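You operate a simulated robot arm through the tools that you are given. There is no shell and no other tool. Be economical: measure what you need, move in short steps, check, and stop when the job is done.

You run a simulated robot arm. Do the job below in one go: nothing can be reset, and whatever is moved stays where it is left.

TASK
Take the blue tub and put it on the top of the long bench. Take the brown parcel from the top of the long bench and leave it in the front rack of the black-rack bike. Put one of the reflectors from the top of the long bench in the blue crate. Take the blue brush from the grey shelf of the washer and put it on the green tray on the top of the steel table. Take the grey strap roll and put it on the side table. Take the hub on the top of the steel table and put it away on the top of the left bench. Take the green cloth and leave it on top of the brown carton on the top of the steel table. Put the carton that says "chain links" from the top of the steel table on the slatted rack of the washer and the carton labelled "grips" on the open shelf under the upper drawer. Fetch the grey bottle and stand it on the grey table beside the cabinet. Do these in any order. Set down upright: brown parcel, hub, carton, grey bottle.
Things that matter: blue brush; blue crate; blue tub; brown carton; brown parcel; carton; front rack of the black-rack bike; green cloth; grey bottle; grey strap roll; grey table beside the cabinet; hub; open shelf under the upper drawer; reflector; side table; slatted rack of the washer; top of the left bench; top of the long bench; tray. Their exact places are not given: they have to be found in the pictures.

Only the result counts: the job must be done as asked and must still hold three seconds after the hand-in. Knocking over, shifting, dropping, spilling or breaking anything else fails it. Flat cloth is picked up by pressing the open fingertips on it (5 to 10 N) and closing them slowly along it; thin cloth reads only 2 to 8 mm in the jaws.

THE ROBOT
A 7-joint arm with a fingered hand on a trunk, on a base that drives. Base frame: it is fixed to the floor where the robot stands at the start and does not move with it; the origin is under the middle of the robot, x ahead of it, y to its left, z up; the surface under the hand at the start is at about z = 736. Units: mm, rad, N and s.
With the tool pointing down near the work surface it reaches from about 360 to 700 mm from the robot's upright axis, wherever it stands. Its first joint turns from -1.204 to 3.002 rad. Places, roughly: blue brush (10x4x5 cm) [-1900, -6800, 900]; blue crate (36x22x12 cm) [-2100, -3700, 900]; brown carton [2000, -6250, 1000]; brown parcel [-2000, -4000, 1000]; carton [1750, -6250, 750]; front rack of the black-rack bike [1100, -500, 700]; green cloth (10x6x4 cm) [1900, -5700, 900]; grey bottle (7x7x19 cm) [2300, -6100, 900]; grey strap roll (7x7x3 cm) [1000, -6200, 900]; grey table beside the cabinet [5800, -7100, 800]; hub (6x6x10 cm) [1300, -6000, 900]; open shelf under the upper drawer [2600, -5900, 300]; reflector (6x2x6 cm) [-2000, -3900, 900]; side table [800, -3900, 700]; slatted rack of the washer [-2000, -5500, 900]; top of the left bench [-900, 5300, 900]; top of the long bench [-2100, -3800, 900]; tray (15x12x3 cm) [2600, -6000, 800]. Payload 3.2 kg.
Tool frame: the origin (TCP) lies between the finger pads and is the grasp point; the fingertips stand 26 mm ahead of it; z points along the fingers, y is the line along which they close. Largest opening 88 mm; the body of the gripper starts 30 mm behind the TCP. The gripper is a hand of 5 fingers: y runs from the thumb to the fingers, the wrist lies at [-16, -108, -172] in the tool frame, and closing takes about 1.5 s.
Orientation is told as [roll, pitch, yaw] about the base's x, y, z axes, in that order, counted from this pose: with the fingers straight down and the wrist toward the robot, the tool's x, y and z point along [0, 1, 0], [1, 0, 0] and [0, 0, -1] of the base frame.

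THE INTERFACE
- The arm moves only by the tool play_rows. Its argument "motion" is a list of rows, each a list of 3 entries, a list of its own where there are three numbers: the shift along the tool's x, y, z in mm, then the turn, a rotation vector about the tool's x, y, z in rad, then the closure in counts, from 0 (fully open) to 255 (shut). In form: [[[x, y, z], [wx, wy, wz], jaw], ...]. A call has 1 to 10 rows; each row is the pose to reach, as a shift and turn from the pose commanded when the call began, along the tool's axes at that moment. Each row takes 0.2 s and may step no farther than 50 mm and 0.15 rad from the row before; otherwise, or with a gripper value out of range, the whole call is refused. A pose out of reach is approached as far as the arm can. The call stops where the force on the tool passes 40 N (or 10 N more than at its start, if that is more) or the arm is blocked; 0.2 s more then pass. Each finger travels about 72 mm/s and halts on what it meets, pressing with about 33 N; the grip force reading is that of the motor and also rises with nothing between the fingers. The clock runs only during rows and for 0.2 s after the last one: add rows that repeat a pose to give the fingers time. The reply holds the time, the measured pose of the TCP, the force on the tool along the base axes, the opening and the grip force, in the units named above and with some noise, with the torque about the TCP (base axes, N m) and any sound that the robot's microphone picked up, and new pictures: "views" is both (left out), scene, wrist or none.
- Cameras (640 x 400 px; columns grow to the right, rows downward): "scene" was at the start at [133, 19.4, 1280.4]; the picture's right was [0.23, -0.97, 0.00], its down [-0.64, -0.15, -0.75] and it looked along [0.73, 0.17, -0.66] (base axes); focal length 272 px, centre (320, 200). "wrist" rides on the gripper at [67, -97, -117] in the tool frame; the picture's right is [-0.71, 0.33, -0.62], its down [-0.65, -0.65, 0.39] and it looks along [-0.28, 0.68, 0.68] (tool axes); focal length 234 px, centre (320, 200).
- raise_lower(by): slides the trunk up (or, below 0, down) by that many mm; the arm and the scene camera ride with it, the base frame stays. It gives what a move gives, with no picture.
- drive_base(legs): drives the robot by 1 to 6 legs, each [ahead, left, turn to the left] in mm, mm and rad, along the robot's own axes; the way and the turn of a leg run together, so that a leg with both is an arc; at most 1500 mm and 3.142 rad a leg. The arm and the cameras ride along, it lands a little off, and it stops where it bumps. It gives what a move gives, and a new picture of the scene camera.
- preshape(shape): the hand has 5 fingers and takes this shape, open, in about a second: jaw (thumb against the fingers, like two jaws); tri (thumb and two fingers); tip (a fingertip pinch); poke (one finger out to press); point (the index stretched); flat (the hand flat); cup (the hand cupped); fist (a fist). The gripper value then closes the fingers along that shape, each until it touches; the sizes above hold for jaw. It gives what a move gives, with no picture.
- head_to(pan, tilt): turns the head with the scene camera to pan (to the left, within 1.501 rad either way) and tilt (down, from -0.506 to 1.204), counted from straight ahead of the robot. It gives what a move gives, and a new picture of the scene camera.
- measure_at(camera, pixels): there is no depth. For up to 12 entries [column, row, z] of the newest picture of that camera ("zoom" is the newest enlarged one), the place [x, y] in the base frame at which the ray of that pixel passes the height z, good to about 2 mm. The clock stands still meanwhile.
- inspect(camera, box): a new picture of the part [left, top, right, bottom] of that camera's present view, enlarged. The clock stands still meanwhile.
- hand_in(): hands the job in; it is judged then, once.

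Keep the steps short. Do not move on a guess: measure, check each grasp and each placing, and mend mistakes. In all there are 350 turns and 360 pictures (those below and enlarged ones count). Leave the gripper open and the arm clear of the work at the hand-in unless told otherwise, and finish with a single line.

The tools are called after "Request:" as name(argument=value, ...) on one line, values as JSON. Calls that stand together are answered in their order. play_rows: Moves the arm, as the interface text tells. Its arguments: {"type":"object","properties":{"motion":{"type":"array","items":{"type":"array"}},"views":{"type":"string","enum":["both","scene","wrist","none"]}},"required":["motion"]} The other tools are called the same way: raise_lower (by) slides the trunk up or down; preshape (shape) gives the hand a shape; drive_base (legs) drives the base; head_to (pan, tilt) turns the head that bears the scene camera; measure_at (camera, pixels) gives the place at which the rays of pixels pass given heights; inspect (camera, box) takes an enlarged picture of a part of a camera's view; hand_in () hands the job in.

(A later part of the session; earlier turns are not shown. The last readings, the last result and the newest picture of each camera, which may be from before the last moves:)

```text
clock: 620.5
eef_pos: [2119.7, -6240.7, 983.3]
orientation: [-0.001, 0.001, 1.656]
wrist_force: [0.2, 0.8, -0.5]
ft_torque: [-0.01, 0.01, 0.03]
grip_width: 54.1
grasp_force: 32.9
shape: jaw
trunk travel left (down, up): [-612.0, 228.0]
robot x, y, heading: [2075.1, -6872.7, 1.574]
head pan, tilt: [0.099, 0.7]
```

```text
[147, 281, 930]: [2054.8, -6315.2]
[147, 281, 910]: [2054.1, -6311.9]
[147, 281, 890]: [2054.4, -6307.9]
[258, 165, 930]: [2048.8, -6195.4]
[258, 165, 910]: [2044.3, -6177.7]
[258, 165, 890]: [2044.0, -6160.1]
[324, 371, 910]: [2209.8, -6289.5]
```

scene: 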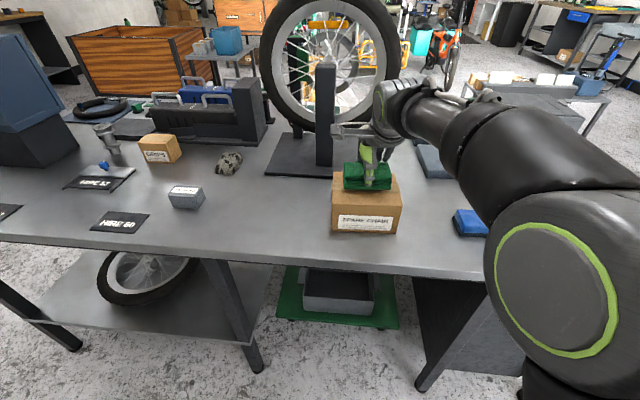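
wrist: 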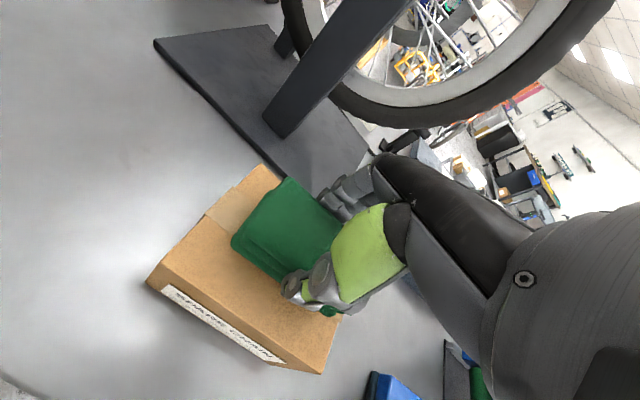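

Request:
play_rows(motion=[[[0, 0, 8], [0, 0, 0], 235], [[0, 0, 16], [0, 0, 0], 235], [[0, 0, 22], [0, 0, 0], 235], [[0, 0, 27], [0, 0, 0], 235], [[0, 0, 31], [0, 0, 0], 235], [[0, 0, 31], [0, 0, 0], 235]], views="none")

Request:
play_rows(motion=[[[0, 0, 3], [0, 0, 0], 235], [[0, 0, 5], [0, 0, 0], 235], [[0, 0, 7], [0, 0, 0], 235], [[0, 0, 7], [0, 0, 0], 235]], views="wrist")

```text
clock: 621.7
eef_pos: [2119.4, -6239.1, 968.3]
orientation: [0.005, -0.032, 1.652]
wrist_force: [0.0, -5.8, 16.2]
ft_torque: [-0.56, -0.03, 0.04]
grip_width: 54.9
grasp_force: 32.8
shape: jaw
trunk travel left (down, up): [-612.0, 228.0]
robot x, y, heading: [2078.2, -6871.6, 1.568]
head pan, tilt: [0.099, 0.7]
stopped in row 6: the force on the tool passed its limit at 41 N (the readings are from after the stop); the commanded pose is now the measured one
```

```text
clock: 622.7
eef_pos: [2119.9, -6240.5, 967.5]
orientation: [0.003, -0.044, 1.653]
wrist_force: [0.8, 0.1, 37.3]
ft_torque: [-0.48, -0.1, 0.03]
grip_width: 56.0
grasp_force: 32.9
shape: jaw
trunk travel left (down, up): [-612.0, 228.0]
robot x, y, heading: [2080.3, -6864.8, 1.571]
head pan, tilt: [0.099, 0.7]
```

wrist: 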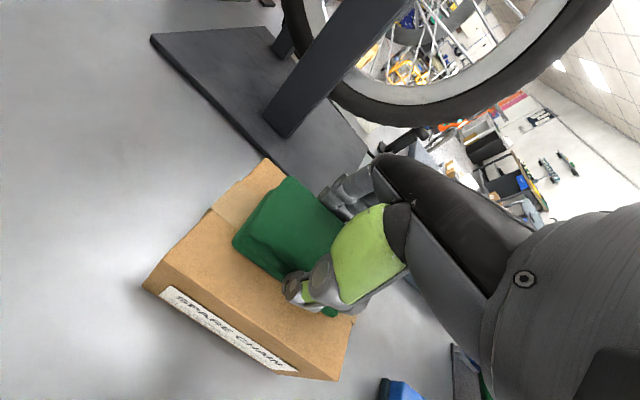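

Contact made; I ease off, level the hand and release.

Request:
play_rows(motion=[[[0, 0, -5], [0.044, 0, 0], 235], [[0, 0, -8], [0.044, 0, 0], 235], [[0, 0, -8], [0.044, 0, 0], 235]], views="none")

```text
clock: 623.5
eef_pos: [2118.8, -6239.7, 967.2]
orientation: [0.003, 0.014, 1.656]
wrist_force: [0.6, 0.8, 21.2]
ft_torque: [0.68, -0.22, -0.04]
grip_width: 55.3
grasp_force: 33.4
shape: jaw
trunk travel left (down, up): [-612.0, 228.0]
robot x, y, heading: [2077.0, -6869.5, 1.579]
head pan, tilt: [0.099, 0.7]
```

Request:
play_rows(motion=[[[0, 0, -5], [-0.014, 0, 0], 235], [[0, 0, -5], [-0.014, 0, 0], 190], [[0, 0, -5], [-0.014, 0, 0], 150], [[0, 0, -5], [-0.014, 0, 0], 100], [[0, 0, -5], [-0.014, 0, 0], 50], [[0, 0, -5], [-0.014, 0, 0], 0], [[0, 0, -5], [-0.014, 0, 0], 0]], views="wrist")

Request:
raise_lower(by=220)

Request:
drive_base(legs=[[-100, 0, 0]])

```text
clock: 625.1
eef_pos: [2119.4, -6237.1, 968.8]
orientation: [0.004, 0.01, 1.655]
wrist_force: [1.1, -0.5, 0.1]
ft_torque: [0.0, 0.0, 0.0]
grip_width: 87.9
grasp_force: 0.0
shape: jaw
trunk travel left (down, up): [-612.0, 228.0]
robot x, y, heading: [2079.4, -6870.6, 1.575]
head pan, tilt: [0.099, 0.7]
```

wrist: 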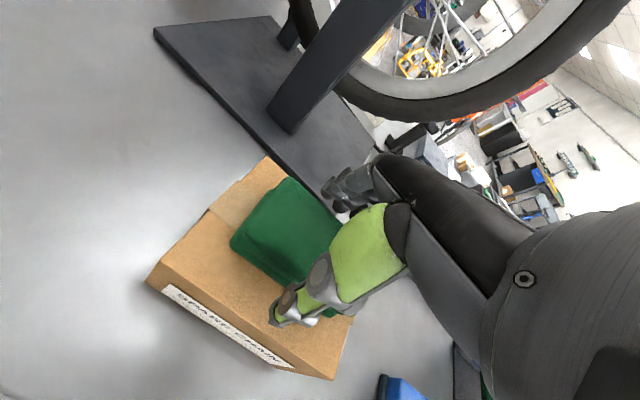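

```text
clock: 627.5
eef_pos: [2120.6, -6236.6, 1188.6]
orientation: [0.005, 0.008, 1.654]
wrist_force: [-0.4, -0.2, 0.5]
ft_torque: [-0.01, -0.06, -0.01]
grip_width: 87.7
grasp_force: 0.1
shape: jaw
trunk travel left (down, up): [-832.0, 8.0]
robot x, y, heading: [2080.3, -6869.1, 1.567]
head pan, tilt: [0.099, 0.7]
```

```text
clock: 628.6
eef_pos: [2120.7, -6337.1, 1187.6]
orientation: [0.003, 0.01, 1.655]
wrist_force: [0.5, 0.1, 0.2]
ft_torque: [-0.01, -0.03, 0.01]
grip_width: 87.8
grasp_force: 0.1
shape: jaw
trunk travel left (down, up): [-832.0, 8.0]
robot x, y, heading: [2078.9, -6970.9, 1.576]
head pan, tilt: [0.099, 0.7]
```

scene: 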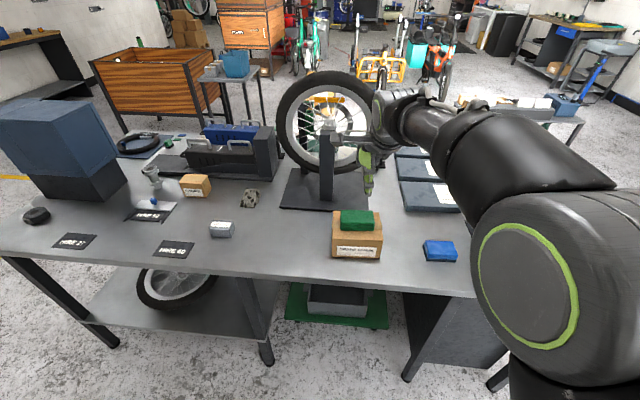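

Cloth rests on the carton. Next the GRIPS carton: strafe left and measure.

Request:
drive_base(legs=[[0, 590, 0]])

Request:
play_rows(motion=[[[0, 0, 0], [-0.009, 0, 0], 0]], views="wrist")

Request:
inspect(camera="scene", box=[260, 140, 460, 280])

```text
clock: 632.0
eef_pos: [1524.4, -6339.6, 1188.9]
orientation: [0.004, 0.008, 1.66]
wrist_force: [-1.4, 0.1, 0.5]
ft_torque: [0.03, 0.0, 0.0]
grip_width: 87.6
grasp_force: 0.1
shape: jaw
trunk travel left (down, up): [-832.0, 8.0]
robot x, y, heading: [1487.3, -6972.4, 1.573]
head pan, tilt: [0.099, 0.7]
```

scene: 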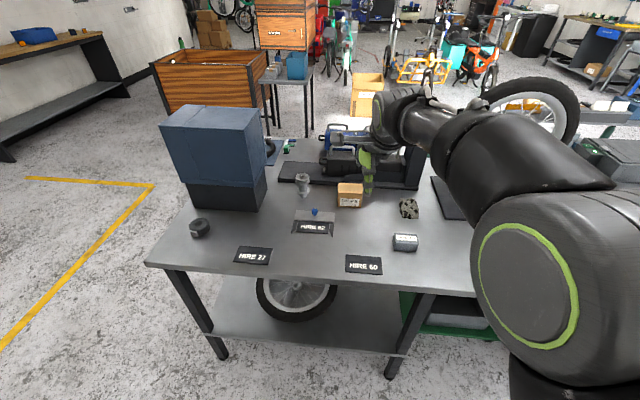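

```text
clock: 632.4
eef_pos: [1523.8, -6339.7, 1187.8]
orientation: [0.003, 0.002, 1.658]
wrist_force: [0.0, 0.3, -0.1]
ft_torque: [0.06, 0.02, 0.01]
grip_width: 87.7
grasp_force: 0.0
shape: jaw
trunk travel left (down, up): [-832.0, 8.0]
robot x, y, heading: [1485.1, -6973.1, 1.577]
head pan, tilt: [0.099, 0.7]
```

wrist: 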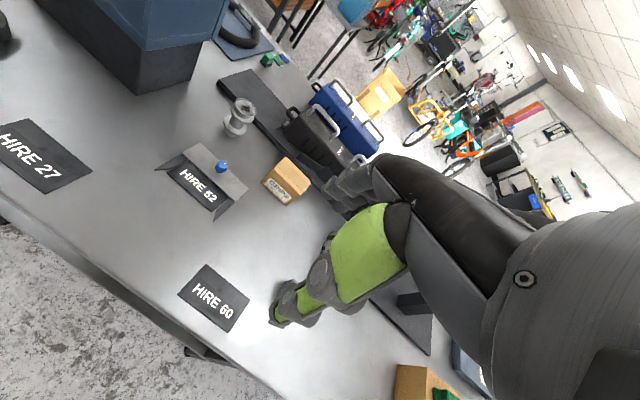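

```text
2.86 times, centred on (360, 210) of scene
```

zoom: 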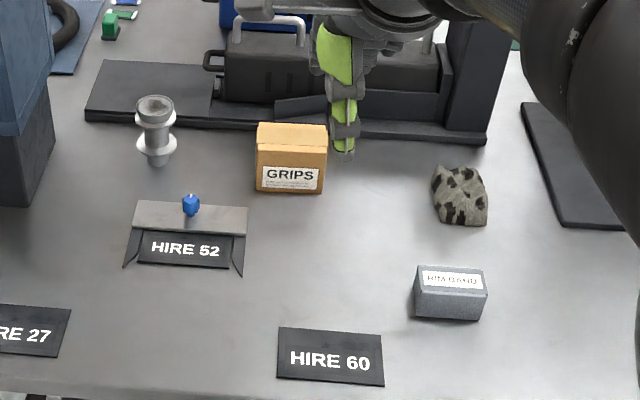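

Request:
measure_at(camera="zoom", pixels=[[255, 190, 850], [322, 194, 850], [256, 150, 910], [327, 154, 910], [258, 123, 910], [328, 127, 910], [256, 150, 920], [157, 163, 850], [155, 103, 950], [150, 260, 850]])

Request:
measure_at(camera="wrist", pixels=[[263, 181, 850], [290, 206, 850], [268, 175, 910], [293, 197, 910], [286, 157, 910], [310, 180, 910], [235, 132, 850], [245, 103, 950]])

```text
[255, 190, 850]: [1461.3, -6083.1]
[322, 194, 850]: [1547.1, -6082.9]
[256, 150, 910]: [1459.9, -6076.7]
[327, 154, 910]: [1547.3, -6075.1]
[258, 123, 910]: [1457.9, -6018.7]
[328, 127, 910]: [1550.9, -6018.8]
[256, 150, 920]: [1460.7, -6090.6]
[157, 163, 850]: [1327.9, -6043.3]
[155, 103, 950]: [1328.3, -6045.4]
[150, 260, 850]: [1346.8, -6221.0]
```

```text
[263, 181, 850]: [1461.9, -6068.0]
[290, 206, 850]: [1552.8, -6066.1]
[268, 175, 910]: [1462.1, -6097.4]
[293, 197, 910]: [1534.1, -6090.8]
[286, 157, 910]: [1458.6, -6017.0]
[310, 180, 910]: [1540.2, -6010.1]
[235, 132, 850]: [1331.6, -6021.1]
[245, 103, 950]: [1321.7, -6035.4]
```

Request:
measure_at(camera="zoom", pixels=[[230, 127, 850], [230, 127, 860], [410, 143, 850], [290, 130, 850], [410, 135, 870]])

Request:
drive_base(legs=[[280, 20, 0]])

Request:
play_rows(motion=[[[0, 0, 0], [0, 0, 0.088], 0]], views="wrist")

```text
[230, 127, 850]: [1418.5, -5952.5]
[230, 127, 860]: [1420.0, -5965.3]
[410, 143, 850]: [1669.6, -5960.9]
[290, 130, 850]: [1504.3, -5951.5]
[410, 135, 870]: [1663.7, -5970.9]
```

```text
clock: 634.3
eef_pos: [1499.4, -6063.4, 1188.8]
orientation: [0.003, -0.001, 1.658]
wrist_force: [-0.5, -0.3, -0.4]
ft_torque: [0.0, 0.0, -0.02]
grip_width: 87.8
grasp_force: 0.0
shape: jaw
trunk travel left (down, up): [-832.0, 8.0]
robot x, y, heading: [1463.9, -6697.7, 1.58]
head pan, tilt: [0.099, 0.7]
```

scene: 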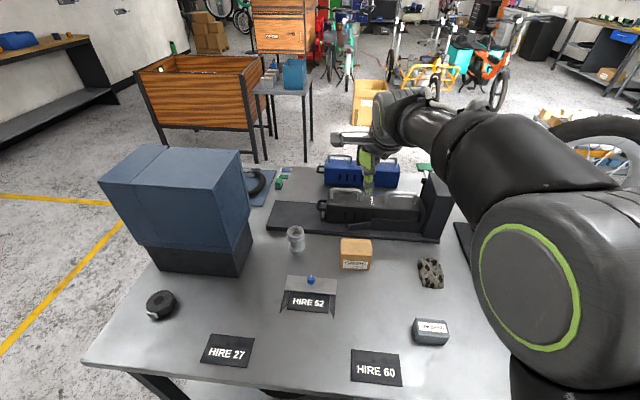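

```text
clock: 634.7
eef_pos: [1499.6, -6064.0, 1188.3]
orientation: [0.002, -0.001, 1.572]
wrist_force: [-0.3, 0.3, 1.5]
ft_torque: [0.03, -0.03, 0.0]
grip_width: 87.8
grasp_force: 0.1
shape: jaw
trunk travel left (down, up): [-832.0, 8.0]
robot x, y, heading: [1461.8, -6693.4, 1.576]
head pan, tilt: [0.099, 0.7]
```

wrist: 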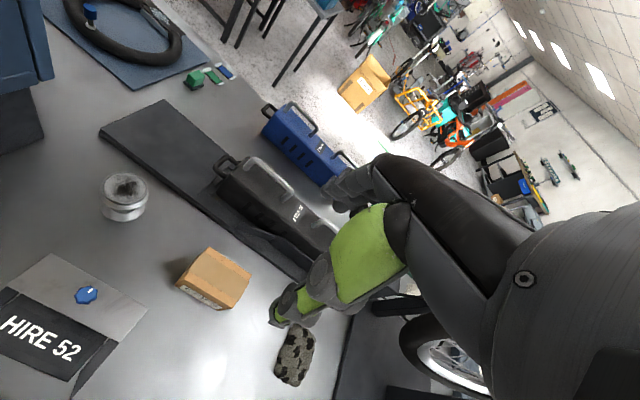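

Request:
measure_at(camera="wrist", pixels=[[207, 247, 910], [251, 274, 910], [233, 300, 910], [187, 273, 910], [177, 288, 850], [222, 309, 850], [290, 325, 870]])

Request:
measure_at(camera="scene", pixels=[[340, 238, 910], [371, 239, 910], [340, 250, 910], [371, 253, 910], [341, 269, 850], [369, 270, 850]])

```text
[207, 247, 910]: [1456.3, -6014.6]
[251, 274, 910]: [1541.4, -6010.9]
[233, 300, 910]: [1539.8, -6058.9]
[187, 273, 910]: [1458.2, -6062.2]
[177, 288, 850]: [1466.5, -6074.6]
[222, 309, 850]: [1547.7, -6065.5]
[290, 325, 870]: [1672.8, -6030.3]
```

```text
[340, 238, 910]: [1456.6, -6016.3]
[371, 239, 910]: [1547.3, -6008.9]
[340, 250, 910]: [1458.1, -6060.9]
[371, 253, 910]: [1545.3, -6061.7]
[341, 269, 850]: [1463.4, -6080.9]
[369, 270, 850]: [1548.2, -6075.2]
```

Request:
play_rows(motion=[[[-2, 20, 0], [0, 0, 0], 0], [[-2, 20, 0], [0, 0, 0], 0]], views="none")

Request:
raise_lower(by=-235)

Request:
play_rows(motion=[[[0, 0, 0], [0, 0, 0], 0]])

```text
clock: 635.3
eef_pos: [1502.2, -6044.5, 1189.1]
orientation: [0.001, -0.002, 1.571]
wrist_force: [0.1, -0.7, 0.5]
ft_torque: [0.02, -0.01, 0.03]
grip_width: 87.6
grasp_force: 0.0
shape: jaw
trunk travel left (down, up): [-832.0, 8.0]
robot x, y, heading: [1462.4, -6695.8, 1.581]
head pan, tilt: [0.099, 0.7]
```

```text
clock: 637.8
eef_pos: [1501.8, -6042.8, 951.0]
orientation: [0.003, -0.001, 1.571]
wrist_force: [0.4, 1.2, -1.0]
ft_torque: [0.03, 0.03, 0.02]
grip_width: 87.8
grasp_force: 0.0
shape: jaw
trunk travel left (down, up): [-597.0, 243.0]
robot x, y, heading: [1462.5, -6695.8, 1.58]
head pan, tilt: [0.099, 0.7]
```

```text
clock: 638.2
eef_pos: [1502.5, -6044.0, 953.3]
orientation: [0.003, 0.0, 1.572]
wrist_force: [-0.8, 0.9, 0.0]
ft_torque: [0.01, -0.03, -0.04]
grip_width: 87.7
grasp_force: 0.1
shape: jaw
trunk travel left (down, up): [-597.0, 243.0]
robot x, y, heading: [1462.9, -6696.8, 1.58]
head pan, tilt: [0.099, 0.7]
```

scene: 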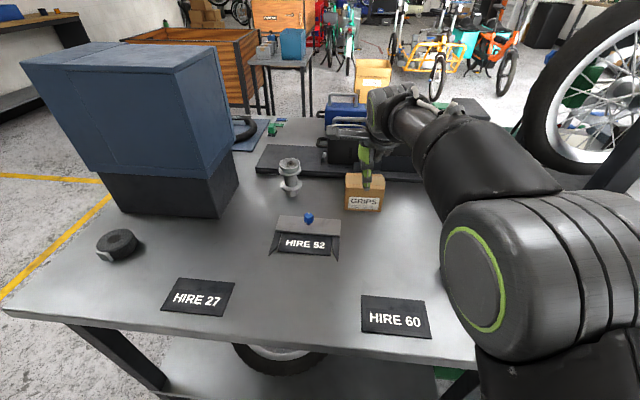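
wrist: 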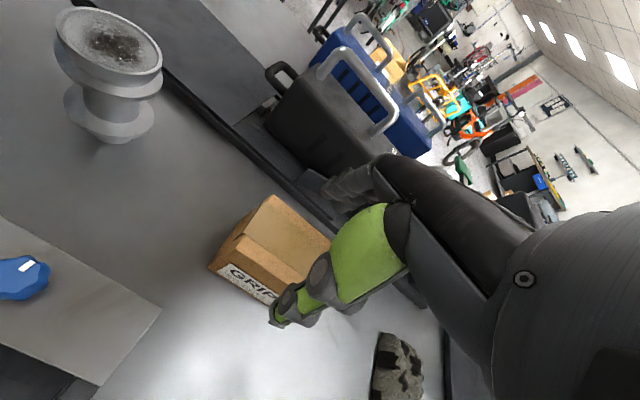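

The elbow is close to the table, so I lower the last part with the arm rather than the trunk.

Request:
play_rows(motion=[[[0, 0, 20], [0, 0, 0], 0], [[0, 0, 40], [0, 0, 0], 0], [[0, 0, 55], [0, 0, 0], 0], [[0, 0, 67], [0, 0, 0], 0], [[0, 0, 67], [0, 0, 0], 0]])

```text
clock: 639.4
eef_pos: [1502.2, -6042.3, 886.4]
orientation: [0.003, -0.002, 1.571]
wrist_force: [0.9, 2.0, 3.6]
ft_torque: [0.02, -0.03, 0.04]
grip_width: 87.8
grasp_force: 0.0
shape: jaw
trunk travel left (down, up): [-597.0, 243.0]
robot x, y, heading: [1460.5, -6694.2, 1.575]
head pan, tilt: [0.099, 0.7]
```

scene: 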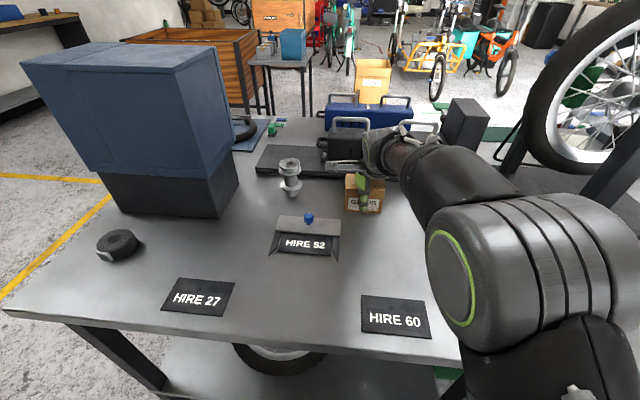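
wrist: 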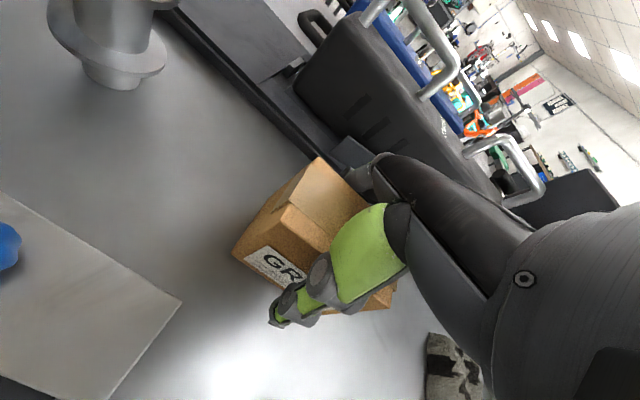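

Request:
play_rows(motion=[[[0, 0, 0], [0, 0, 0], 40], [[0, 0, 0], [0, 0, 0], 80], [[0, 0, 0], [0, 0, 0], 120], [[0, 0, 0], [0, 0, 0], 160], [[0, 0, 0], [0, 0, 0], 200], [[0, 0, 0], [0, 0, 0], 220], [[0, 0, 0], [0, 0, 0], 220]], views="wrist")

Request:
play_rows(motion=[[[0, 0, -20], [0, 0, 0], 220], [[0, 0, -45], [0, 0, 0], 220], [[0, 0, -67], [0, 0, 0], 220], [[0, 0, -67], [0, 0, 0], 220]], views="none")

Request:
raise_lower(by=235)

```text
clock: 641.0
eef_pos: [1502.1, -6042.9, 886.4]
orientation: [0.004, -0.003, 1.569]
wrist_force: [-0.9, 2.2, 5.0]
ft_torque: [-0.12, -0.09, 0.09]
grip_width: 56.6
grasp_force: 33.0
shape: jaw
trunk travel left (down, up): [-597.0, 243.0]
robot x, y, heading: [1462.8, -6697.8, 1.576]
head pan, tilt: [0.099, 0.7]
```

wrist: 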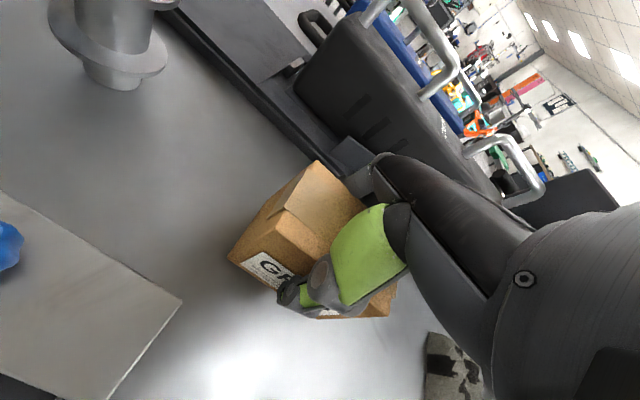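

```text
clock: 642.0
eef_pos: [1501.6, -6042.8, 951.8]
orientation: [0.003, 0.002, 1.571]
wrist_force: [0.9, -0.1, -2.2]
ft_torque: [0.04, -0.02, 0.02]
grip_width: 56.4
grasp_force: 33.5
shape: jaw
trunk travel left (down, up): [-597.0, 243.0]
robot x, y, heading: [1463.8, -6695.2, 1.581]
head pan, tilt: [0.099, 0.7]
```

```text
clock: 644.4
eef_pos: [1502.1, -6042.2, 1188.4]
orientation: [0.003, 0.003, 1.572]
wrist_force: [-0.3, -0.1, -1.4]
ft_torque: [0.01, -0.01, 0.0]
grip_width: 56.2
grasp_force: 33.1
shape: jaw
trunk travel left (down, up): [-832.0, 8.0]
robot x, y, heading: [1464.4, -6694.0, 1.58]
head pan, tilt: [0.099, 0.7]
```

Gripped. Carry it around the east end to the drawer pedestal.

Request:
drive_base(legs=[[-300, 0, 0], [0, -1450, 0], [0, -450, 0], [1450, 0, 0], [530, 0, 0], [0, 0, -3.14]])

Request:
drive_base(legs=[[0, -600, 0]])

```text
clock: 672.5
eef_pos: [3305.4, -5622.5, 1188.6]
orientation: [0.005, -0.001, -1.576]
wrist_force: [0.4, -0.8, -1.6]
ft_torque: [0.0, 0.01, 0.03]
grip_width: 55.3
grasp_force: 33.1
shape: jaw
trunk travel left (down, up): [-832.0, 8.0]
robot x, y, heading: [3346.9, -4969.8, -1.57]
head pan, tilt: [0.099, 0.7]
```

scene: 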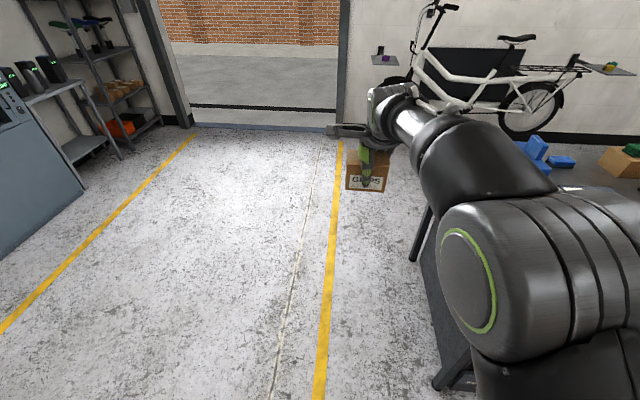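

```text
clock: 675.9
eef_pos: [2705.7, -5624.6, 1188.4]
orientation: [0.004, -0.001, -1.577]
wrist_force: [-0.5, -0.3, -2.0]
ft_torque: [-0.01, 0.01, 0.01]
grip_width: 55.3
grasp_force: 32.7
shape: jaw
trunk travel left (down, up): [-832.0, 8.0]
robot x, y, heading: [2746.3, -4971.9, -1.57]
head pan, tilt: [0.099, 0.7]
```

scene: 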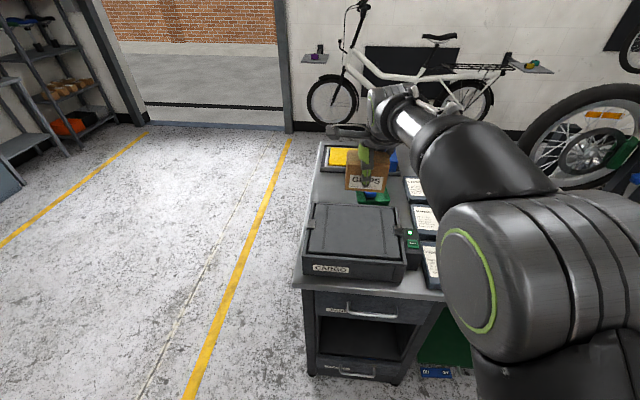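

Back away from the table, then lower the trunk fully.

Request:
drive_base(legs=[[-330, 0, 0], [0, -55, 0]])

Request:
raise_lower(by=-825)

Request:
head_to(pan=0.0, tilt=0.45)

```text
clock: 678.6
eef_pos: [2651.3, -5296.1, 1188.3]
orientation: [0.002, 0.002, -1.576]
wrist_force: [0.6, -0.1, -1.7]
ft_torque: [-0.02, 0.0, 0.01]
grip_width: 55.4
grasp_force: 32.8
shape: jaw
trunk travel left (down, up): [-832.0, 8.0]
robot x, y, heading: [2695.7, -4643.6, -1.572]
head pan, tilt: [0.099, 0.7]
```

scene: 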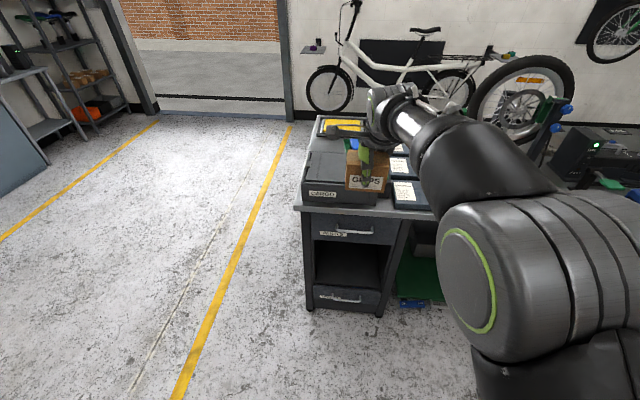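

```text
refused: -825 is not a number from -400 to 400
```

```text
clock: 679.4
eef_pos: [2650.1, -5295.6, 1186.8]
orientation: [0.004, 0.003, -1.576]
wrist_force: [0.4, -0.2, -2.2]
ft_torque: [0.0, -0.01, 0.01]
grip_width: 55.6
grasp_force: 32.9
shape: jaw
trunk travel left (down, up): [-832.0, 8.0]
robot x, y, heading: [2693.2, -4642.8, -1.567]
head pan, tilt: [0.0, 0.45]
```

scene: 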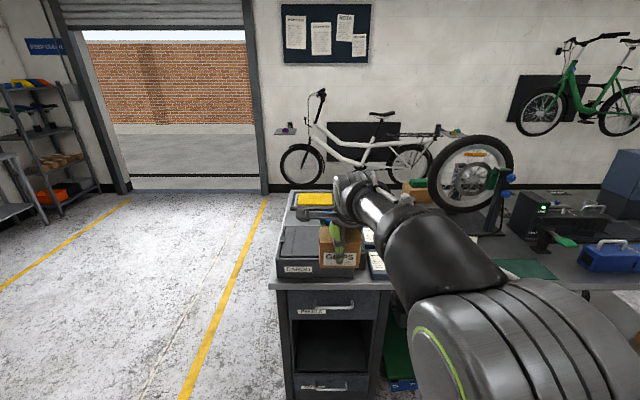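

Request:
raise_lower(by=-400)

Request:
raise_lower(by=-400)

Request:
play_rows(motion=[[[0, 0, 0], [0, 0, 0], 220]])

```text
clock: 683.2
eef_pos: [2651.6, -5295.1, 787.4]
orientation: [0.003, 0.002, -1.576]
wrist_force: [-1.4, 0.1, -2.2]
ft_torque: [0.0, -0.03, 0.02]
grip_width: 55.4
grasp_force: 32.9
shape: jaw
trunk travel left (down, up): [-432.0, 408.0]
robot x, y, heading: [2694.6, -4646.7, -1.564]
head pan, tilt: [0.0, 0.45]
```

```text
clock: 687.0
eef_pos: [2648.9, -5295.3, 387.8]
orientation: [0.002, 0.002, -1.576]
wrist_force: [0.5, 0.3, -2.6]
ft_torque: [-0.01, 0.05, 0.0]
grip_width: 55.1
grasp_force: 33.3
shape: jaw
trunk travel left (down, up): [-32.0, 808.0]
robot x, y, heading: [2690.9, -4642.6, -1.571]
head pan, tilt: [0.0, 0.45]
```

```text
clock: 687.4
eef_pos: [2650.7, -5295.9, 387.4]
orientation: [0.003, 0.001, -1.577]
wrist_force: [0.1, 0.4, -2.5]
ft_torque: [-0.01, -0.02, 0.03]
grip_width: 55.5
grasp_force: 33.4
shape: jaw
trunk travel left (down, up): [-32.0, 808.0]
robot x, y, heading: [2692.8, -4644.7, -1.571]
head pan, tilt: [0.0, 0.45]
```

scene: 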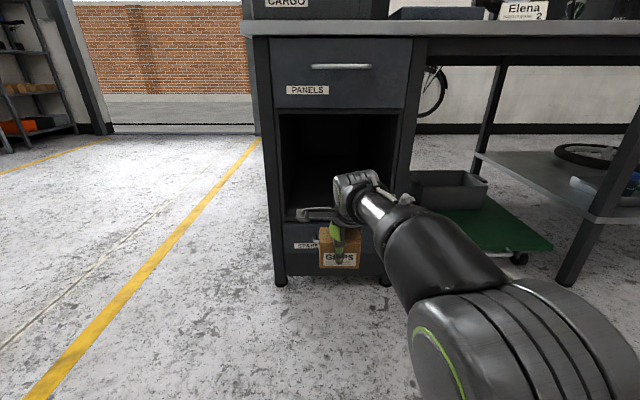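
wrist: 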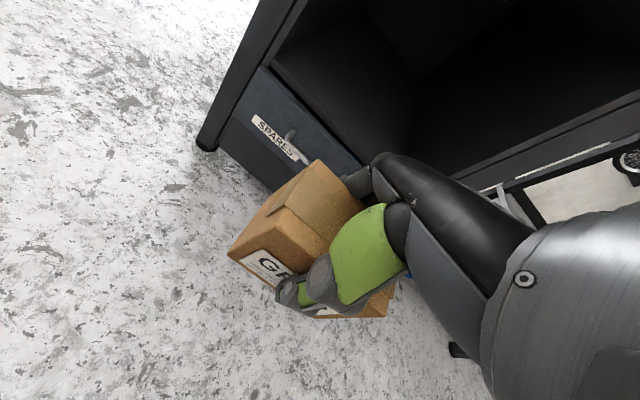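

Request:
inspect(camera="scene", box=[250, 90, 430, 290])

Request:
measure_at(camera="scene", pixels=[[281, 285, 0], [284, 222, 250], [284, 222, 270], [284, 222, 290], [284, 205, 300], [284, 205, 320], [278, 113, 580], [278, 113, 600], [278, 113, 620], [397, 112, 600], [391, 222, 270]])

```text
2.00 times, centred on (340, 190) of scene
```

zoom: 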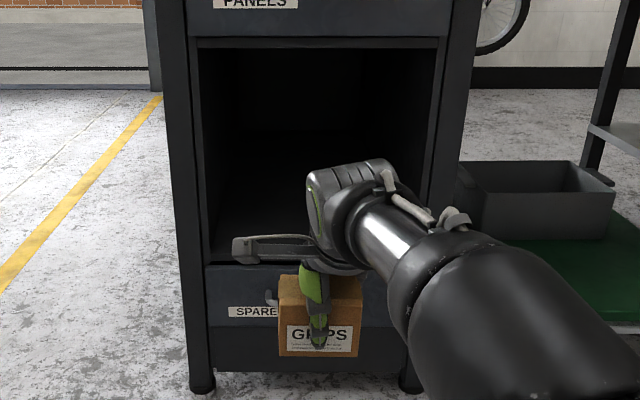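

```text
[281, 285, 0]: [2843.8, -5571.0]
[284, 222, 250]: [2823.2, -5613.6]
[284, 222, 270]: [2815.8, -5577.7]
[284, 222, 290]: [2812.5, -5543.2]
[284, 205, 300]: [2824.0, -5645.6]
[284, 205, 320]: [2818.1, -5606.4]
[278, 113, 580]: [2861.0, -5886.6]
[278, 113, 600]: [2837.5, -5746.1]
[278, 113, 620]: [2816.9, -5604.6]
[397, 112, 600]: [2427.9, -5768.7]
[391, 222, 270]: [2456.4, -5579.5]
```

Opening floor ≈ z 280, inside x ≈2470–2805. Lower the trunk the last bit and drive the carton in.

Request:
raise_lower(by=-32)

Request:
drive_base(legs=[[200, -18, 0]])

Request:
play_rows(motion=[[[0, 0, 0], [0, 0, 0], 220]], views="wrist")

```text
clock: 688.2
eef_pos: [2650.3, -5294.7, 355.0]
orientation: [0.004, 0.003, -1.576]
wrist_force: [-0.2, 0.0, -1.8]
ft_torque: [-0.03, 0.01, 0.02]
grip_width: 54.9
grasp_force: 33.1
shape: jaw
trunk travel left (down, up): [0.0, 840.0]
robot x, y, heading: [2693.0, -4644.1, -1.571]
head pan, tilt: [0.0, 0.45]
```

```text
clock: 689.8
eef_pos: [2633.1, -5496.2, 355.7]
orientation: [0.004, 0.001, -1.576]
wrist_force: [-0.4, 0.0, -2.3]
ft_torque: [-0.01, 0.01, -0.03]
grip_width: 55.1
grasp_force: 33.4
shape: jaw
trunk travel left (down, up): [0.0, 840.0]
robot x, y, heading: [2678.4, -4846.6, -1.569]
head pan, tilt: [0.0, 0.45]
```

scene: 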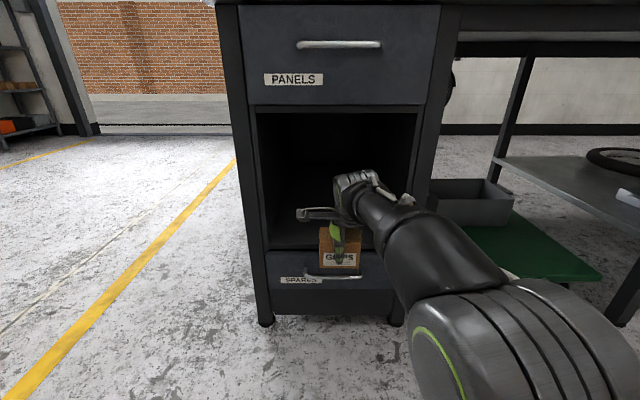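

```text
clock: 690.2
eef_pos: [2634.4, -5495.8, 356.6]
orientation: [0.004, 0.001, -1.575]
wrist_force: [0.4, 0.7, -2.1]
ft_torque: [-0.05, 0.0, 0.03]
grip_width: 55.4
grasp_force: 33.0
shape: jaw
trunk travel left (down, up): [0.0, 840.0]
robot x, y, heading: [2673.1, -4843.0, -1.57]
head pan, tilt: [0.0, 0.45]
```

wrist: 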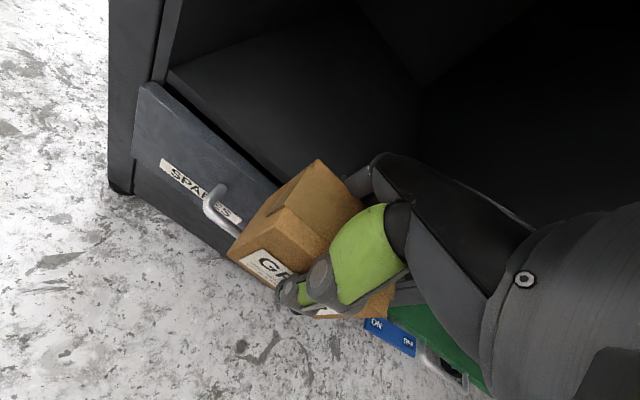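

Request:
measure_at(camera="wrist", pixels=[[168, 72, 260], [168, 72, 280], [168, 72, 300], [140, 85, 260], [140, 85, 280], [140, 85, 300]])

Request:
measure_at(camera="scene", pixels=[[268, 249, 260], [268, 249, 280], [268, 249, 300], [266, 253, 260], [266, 253, 280]])

Request:
inspect(camera="scene", box=[230, 90, 430, 330])

```text
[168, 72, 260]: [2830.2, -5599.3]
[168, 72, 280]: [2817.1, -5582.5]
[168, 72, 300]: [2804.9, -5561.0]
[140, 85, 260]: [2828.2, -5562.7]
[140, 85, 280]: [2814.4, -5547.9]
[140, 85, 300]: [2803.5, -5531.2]
```

```text
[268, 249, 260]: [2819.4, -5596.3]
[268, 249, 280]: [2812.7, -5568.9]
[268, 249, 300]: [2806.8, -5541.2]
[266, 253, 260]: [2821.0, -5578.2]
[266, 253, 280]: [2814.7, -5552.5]
```

```text
1.67 times, centred on (330, 210) of scene
```

zoom: 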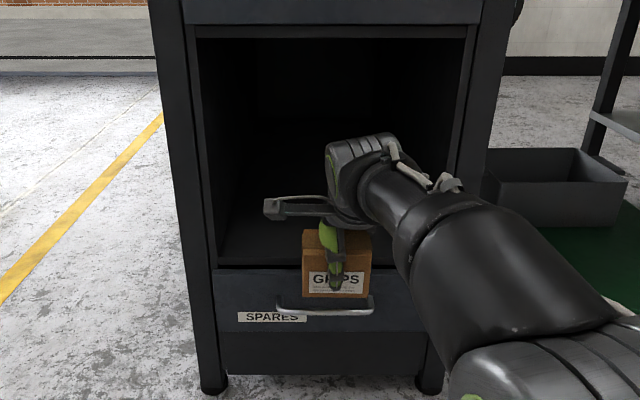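

Request:
drive_base(legs=[[150, 0, 0]])

Request:
play_rows(motion=[[[0, 0, 5], [0, 0, 0], 220], [[0, 0, 10], [0, 0, 0], 220], [[0, 0, 15], [0, 0, 0], 220], [[0, 0, 20], [0, 0, 0], 220], [[0, 0, 25], [0, 0, 0], 220], [[0, 0, 25], [0, 0, 0], 220]])

```text
clock: 691.6
eef_pos: [2632.0, -5646.5, 355.3]
orientation: [0.004, 0.002, -1.576]
wrist_force: [-0.3, -0.5, -2.0]
ft_torque: [-0.01, 0.03, -0.02]
grip_width: 55.5
grasp_force: 33.1
shape: jaw
trunk travel left (down, up): [0.0, 840.0]
robot x, y, heading: [2679.1, -4995.9, -1.571]
head pan, tilt: [0.0, 0.45]
```

scene: 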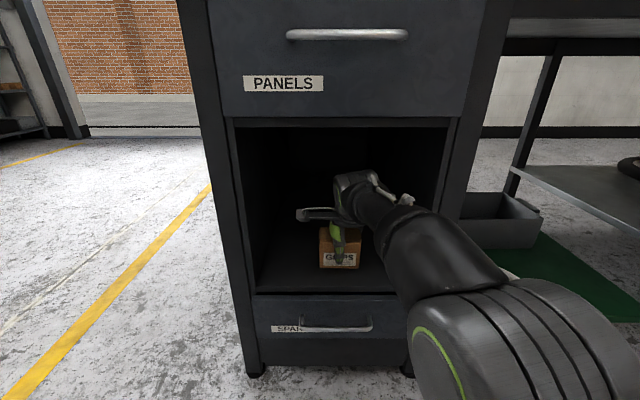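

```text
clock: 692.9
eef_pos: [2632.8, -5650.3, 345.5]
orientation: [0.007, -0.032, -1.578]
wrist_force: [-0.7, 5.3, 18.6]
ft_torque: [1.01, 0.13, -0.05]
grip_width: 54.7
grasp_force: 33.3
shape: jaw
trunk travel left (down, up): [0.0, 840.0]
robot x, y, heading: [2671.6, -4999.8, -1.571]
head pan, tilt: [0.0, 0.45]
stopped in row 6: the force on the tool passed its limit at 41 N (the readings are from after the stop); the commanded pose is now the measured one
```

scene: 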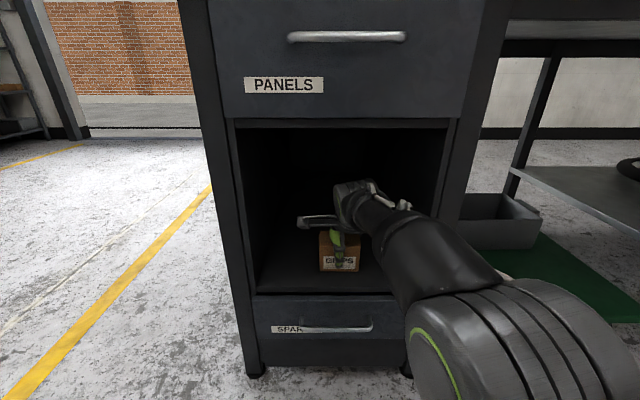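
wrist: 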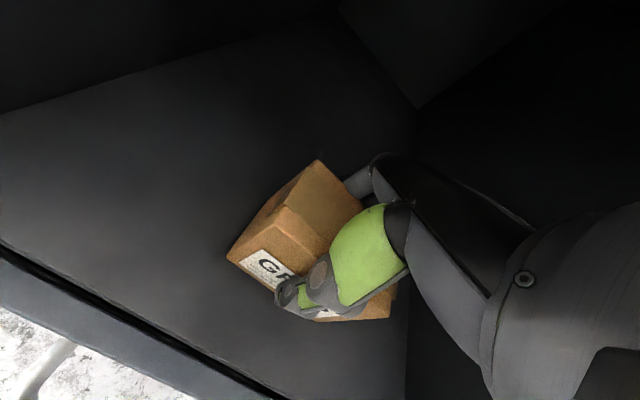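

Contact with the shelf floor. Ease off, level and release.

Request:
play_rows(motion=[[[0, 0, -4], [0.032, 0, 0], 220], [[0, 0, -4], [0.032, 0, 0], 220]], views="none")

Request:
inspect(camera="scene", box=[270, 190, 420, 300])

```text
clock: 693.5
eef_pos: [2632.4, -5649.5, 346.2]
orientation: [0.007, 0.007, -1.579]
wrist_force: [-0.7, -5.6, 11.5]
ft_torque: [0.22, 0.12, 0.06]
grip_width: 54.3
grasp_force: 33.3
shape: jaw
trunk travel left (down, up): [0.0, 840.0]
robot x, y, heading: [2675.9, -4996.5, -1.567]
head pan, tilt: [0.0, 0.45]
```

```text
3.64 times, centred on (345, 245) of scene
```

zoom: 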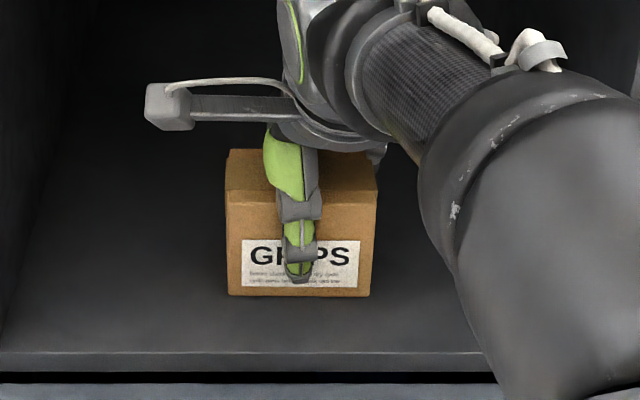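

Request:
play_rows(motion=[[[0, 0, -2], [0, 0, 0], 180], [[0, 0, -2], [0, 0, 0], 150], [[0, 0, -2], [0, 0, 0], 110], [[0, 0, -2], [0, 0, 0], 60], [[0, 0, -2], [0, 0, 0], 0], [[0, 0, -2], [0, 0, 0], 0], [[0, 0, -2], [0, 0, 0], 0]], views="wrist")

Request:
play_rows(motion=[[[0, 0, -15], [0, 0, 0], 0], [[0, 0, -30], [0, 0, 0], 0], [[0, 0, -48], [0, 0, 0], 0], [[0, 0, -48], [0, 0, 0], 0]])

```text
clock: 695.1
eef_pos: [2633.1, -5649.2, 345.8]
orientation: [0.006, 0.013, -1.58]
wrist_force: [-0.9, 0.9, 0.9]
ft_torque: [-0.01, 0.0, -0.01]
grip_width: 87.6
grasp_force: 0.0
shape: jaw
trunk travel left (down, up): [0.0, 840.0]
robot x, y, heading: [2673.9, -4995.3, -1.571]
head pan, tilt: [0.0, 0.45]
```

wrist: 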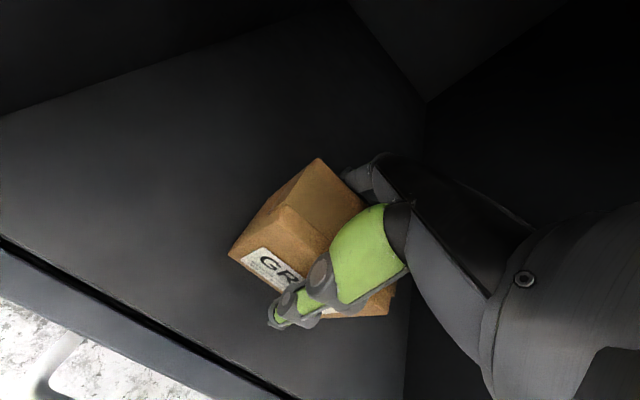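

```text
clock: 696.1
eef_pos: [2632.3, -5650.1, 394.0]
orientation: [0.004, 0.012, -1.579]
wrist_force: [0.5, -0.4, 0.7]
ft_torque: [0.03, 0.01, 0.0]
grip_width: 87.6
grasp_force: 0.0
shape: jaw
trunk travel left (down, up): [0.0, 840.0]
robot x, y, heading: [2674.0, -4995.8, -1.569]
head pan, tilt: [0.0, 0.45]
```

scene: 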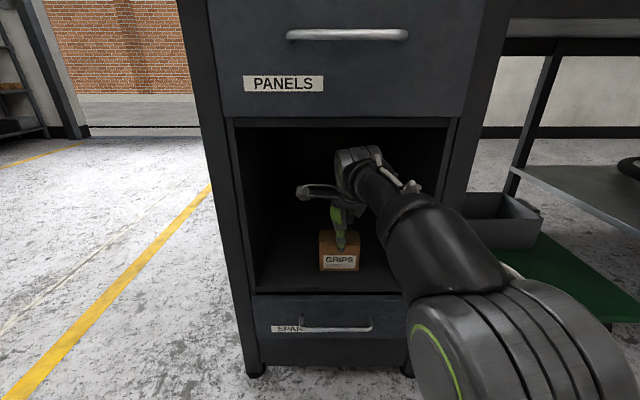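
wrist: 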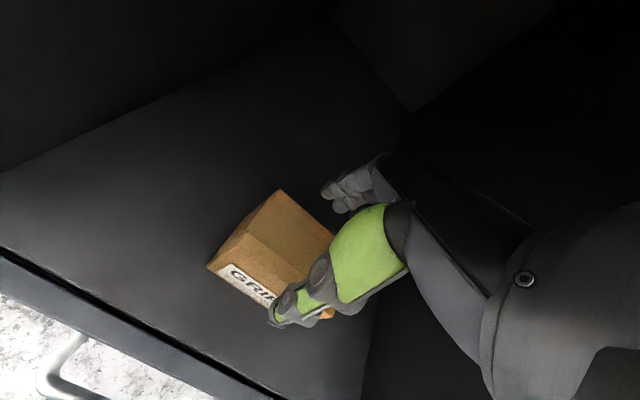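

Fingertips are only just at the carton's top and the wrist is close to the drawer. I tilt the hand (fingertips outward) while rising so the fingers clear the carton.

Request:
play_rows(motion=[[[0, -3, -4], [-0.1, 0, 0], 0], [[0, -6, -12], [-0.2, 0, 0], 0], [[0, -9, -20], [-0.3, 0, 0], 0], [[0, -10, -28], [-0.4, 0, 0], 0], [[0, -10, -28], [-0.4, 0, 0], 0]])

```text
clock: 697.3
eef_pos: [2632.8, -5641.0, 422.5]
orientation: [0.007, -0.389, -1.579]
wrist_force: [0.0, 0.1, 0.2]
ft_torque: [0.01, -0.02, 0.01]
grip_width: 88.0
grasp_force: 0.1
shape: jaw
trunk travel left (down, up): [0.0, 840.0]
robot x, y, heading: [2674.6, -4992.3, -1.571]
head pan, tilt: [0.0, 0.45]
```

scene: 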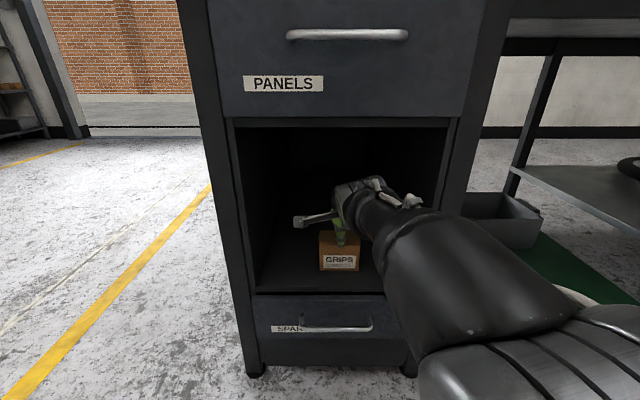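
wrist: 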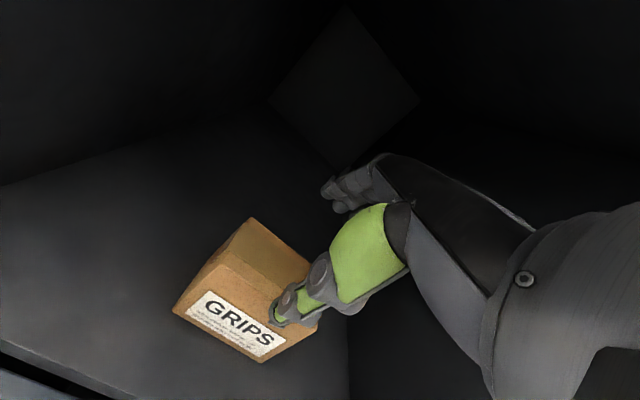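

All fingers are above the carton. Back out.

Request:
drive_base(legs=[[-300, 0, 0]])

Request:
play_rows(motion=[[[0, 0, 0], [0.1, 0, 0], 0], [[0, 0, 0], [0.2, 0, 0], 0], [[0, 0, 0], [0.3, 0, 0], 0], [[0, 0, 0], [0.39, 0, 0], 0], [[0, 0, 0], [0.39, 0, 0], 0]], views="scene")

```text
clock: 699.3
eef_pos: [2632.7, -5339.6, 421.4]
orientation: [0.007, -0.386, -1.579]
wrist_force: [-0.2, -0.6, 0.4]
ft_torque: [-0.01, -0.05, -0.01]
grip_width: 87.7
grasp_force: 0.0
shape: jaw
trunk travel left (down, up): [0.0, 840.0]
robot x, y, heading: [2676.2, -4693.0, -1.565]
head pan, tilt: [0.0, 0.45]
```

scene: 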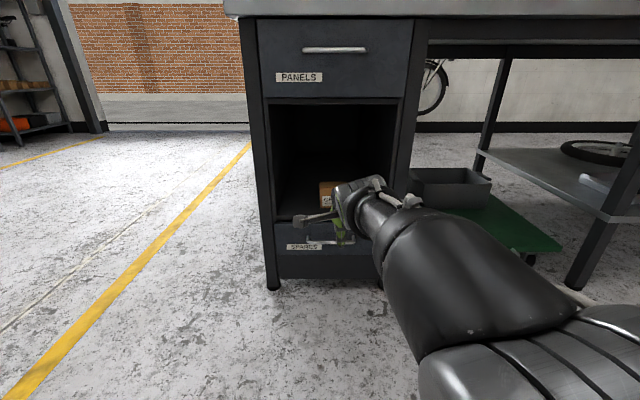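

```text
clock: 700.5
eef_pos: [2633.1, -5338.1, 421.6]
orientation: [0.006, 0.002, -1.576]
wrist_force: [0.0, 1.1, -0.1]
ft_torque: [0.02, 0.01, -0.02]
grip_width: 87.6
grasp_force: 0.0
shape: jaw
trunk travel left (down, up): [0.0, 840.0]
robot x, y, heading: [2675.2, -4691.1, -1.568]
head pan, tilt: [0.0, 0.45]
```

scene: 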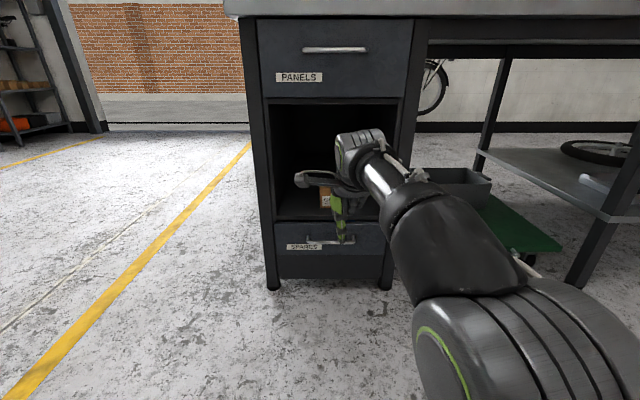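

Grips carton is on the shelf. Raise and go to the south-west for the strap roll.

Request:
raise_lower(by=400)

Request:
raise_lower(by=370)

Request:
drive_base(legs=[[0, -1450, 0], [0, -800, 0], [1300, 0, 0], [1000, 0, 0], [0, 0, 3.14], [0, -600, 0]])

Request:
head_to(pan=0.0, tilt=0.65)

```text
clock: 704.3
eef_pos: [2633.7, -5338.4, 821.5]
orientation: [0.006, 0.003, -1.576]
wrist_force: [-0.2, -0.1, 0.4]
ft_torque: [-0.01, 0.02, -0.01]
grip_width: 87.6
grasp_force: 0.1
shape: jaw
trunk travel left (down, up): [-400.0, 440.0]
robot x, y, heading: [2674.7, -4690.1, -1.571]
head pan, tilt: [0.0, 0.45]
```

```text
clock: 707.9
eef_pos: [2632.5, -5338.3, 1192.0]
orientation: [0.007, 0.004, -1.577]
wrist_force: [-0.1, 0.9, 0.5]
ft_torque: [-0.02, 0.03, -0.01]
grip_width: 87.8
grasp_force: 0.1
shape: jaw
trunk travel left (down, up): [-770.0, 70.0]
robot x, y, heading: [2678.3, -4695.6, -1.567]
head pan, tilt: [0.0, 0.45]
```

```text
clock: 740.4
eef_pos: [1040.3, -6370.7, 1190.7]
orientation: [0.007, 0.003, 1.555]
wrist_force: [-0.7, 0.4, -0.7]
ft_torque: [-0.03, 0.01, 0.0]
grip_width: 87.9
grasp_force: 0.1
shape: jaw
trunk travel left (down, up): [-770.0, 70.0]
robot x, y, heading: [988.5, -7020.7, 1.561]
head pan, tilt: [0.0, 0.45]
```

scene: 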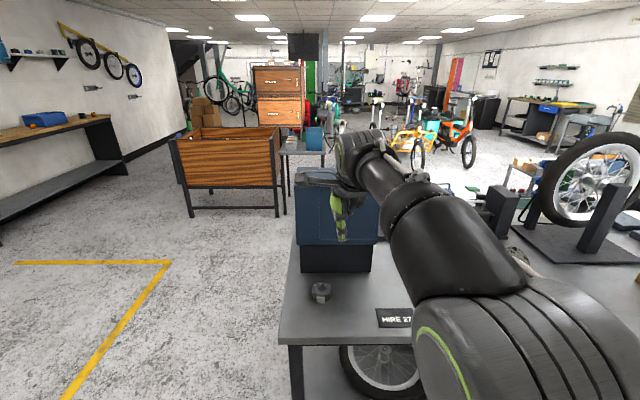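

```text
clock: 741.1
eef_pos: [1038.9, -6371.0, 1191.5]
orientation: [0.007, 0.003, 1.553]
wrist_force: [0.3, -0.1, 0.3]
ft_torque: [0.0, 0.03, -0.02]
grip_width: 87.9
grasp_force: 0.2
shape: jaw
trunk travel left (down, up): [-770.0, 70.0]
robot x, y, heading: [990.0, -7013.7, 1.561]
head pan, tilt: [0.0, 0.649]
```

scene: 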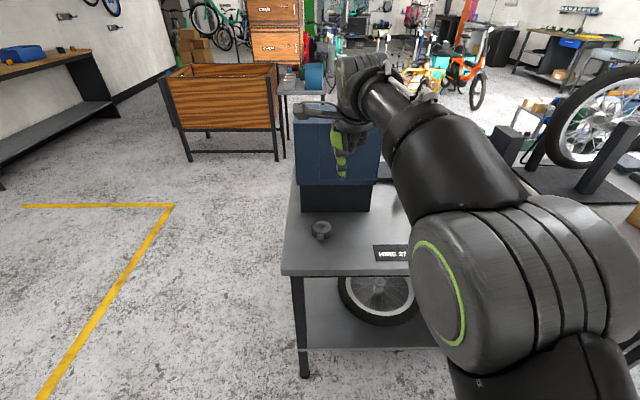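

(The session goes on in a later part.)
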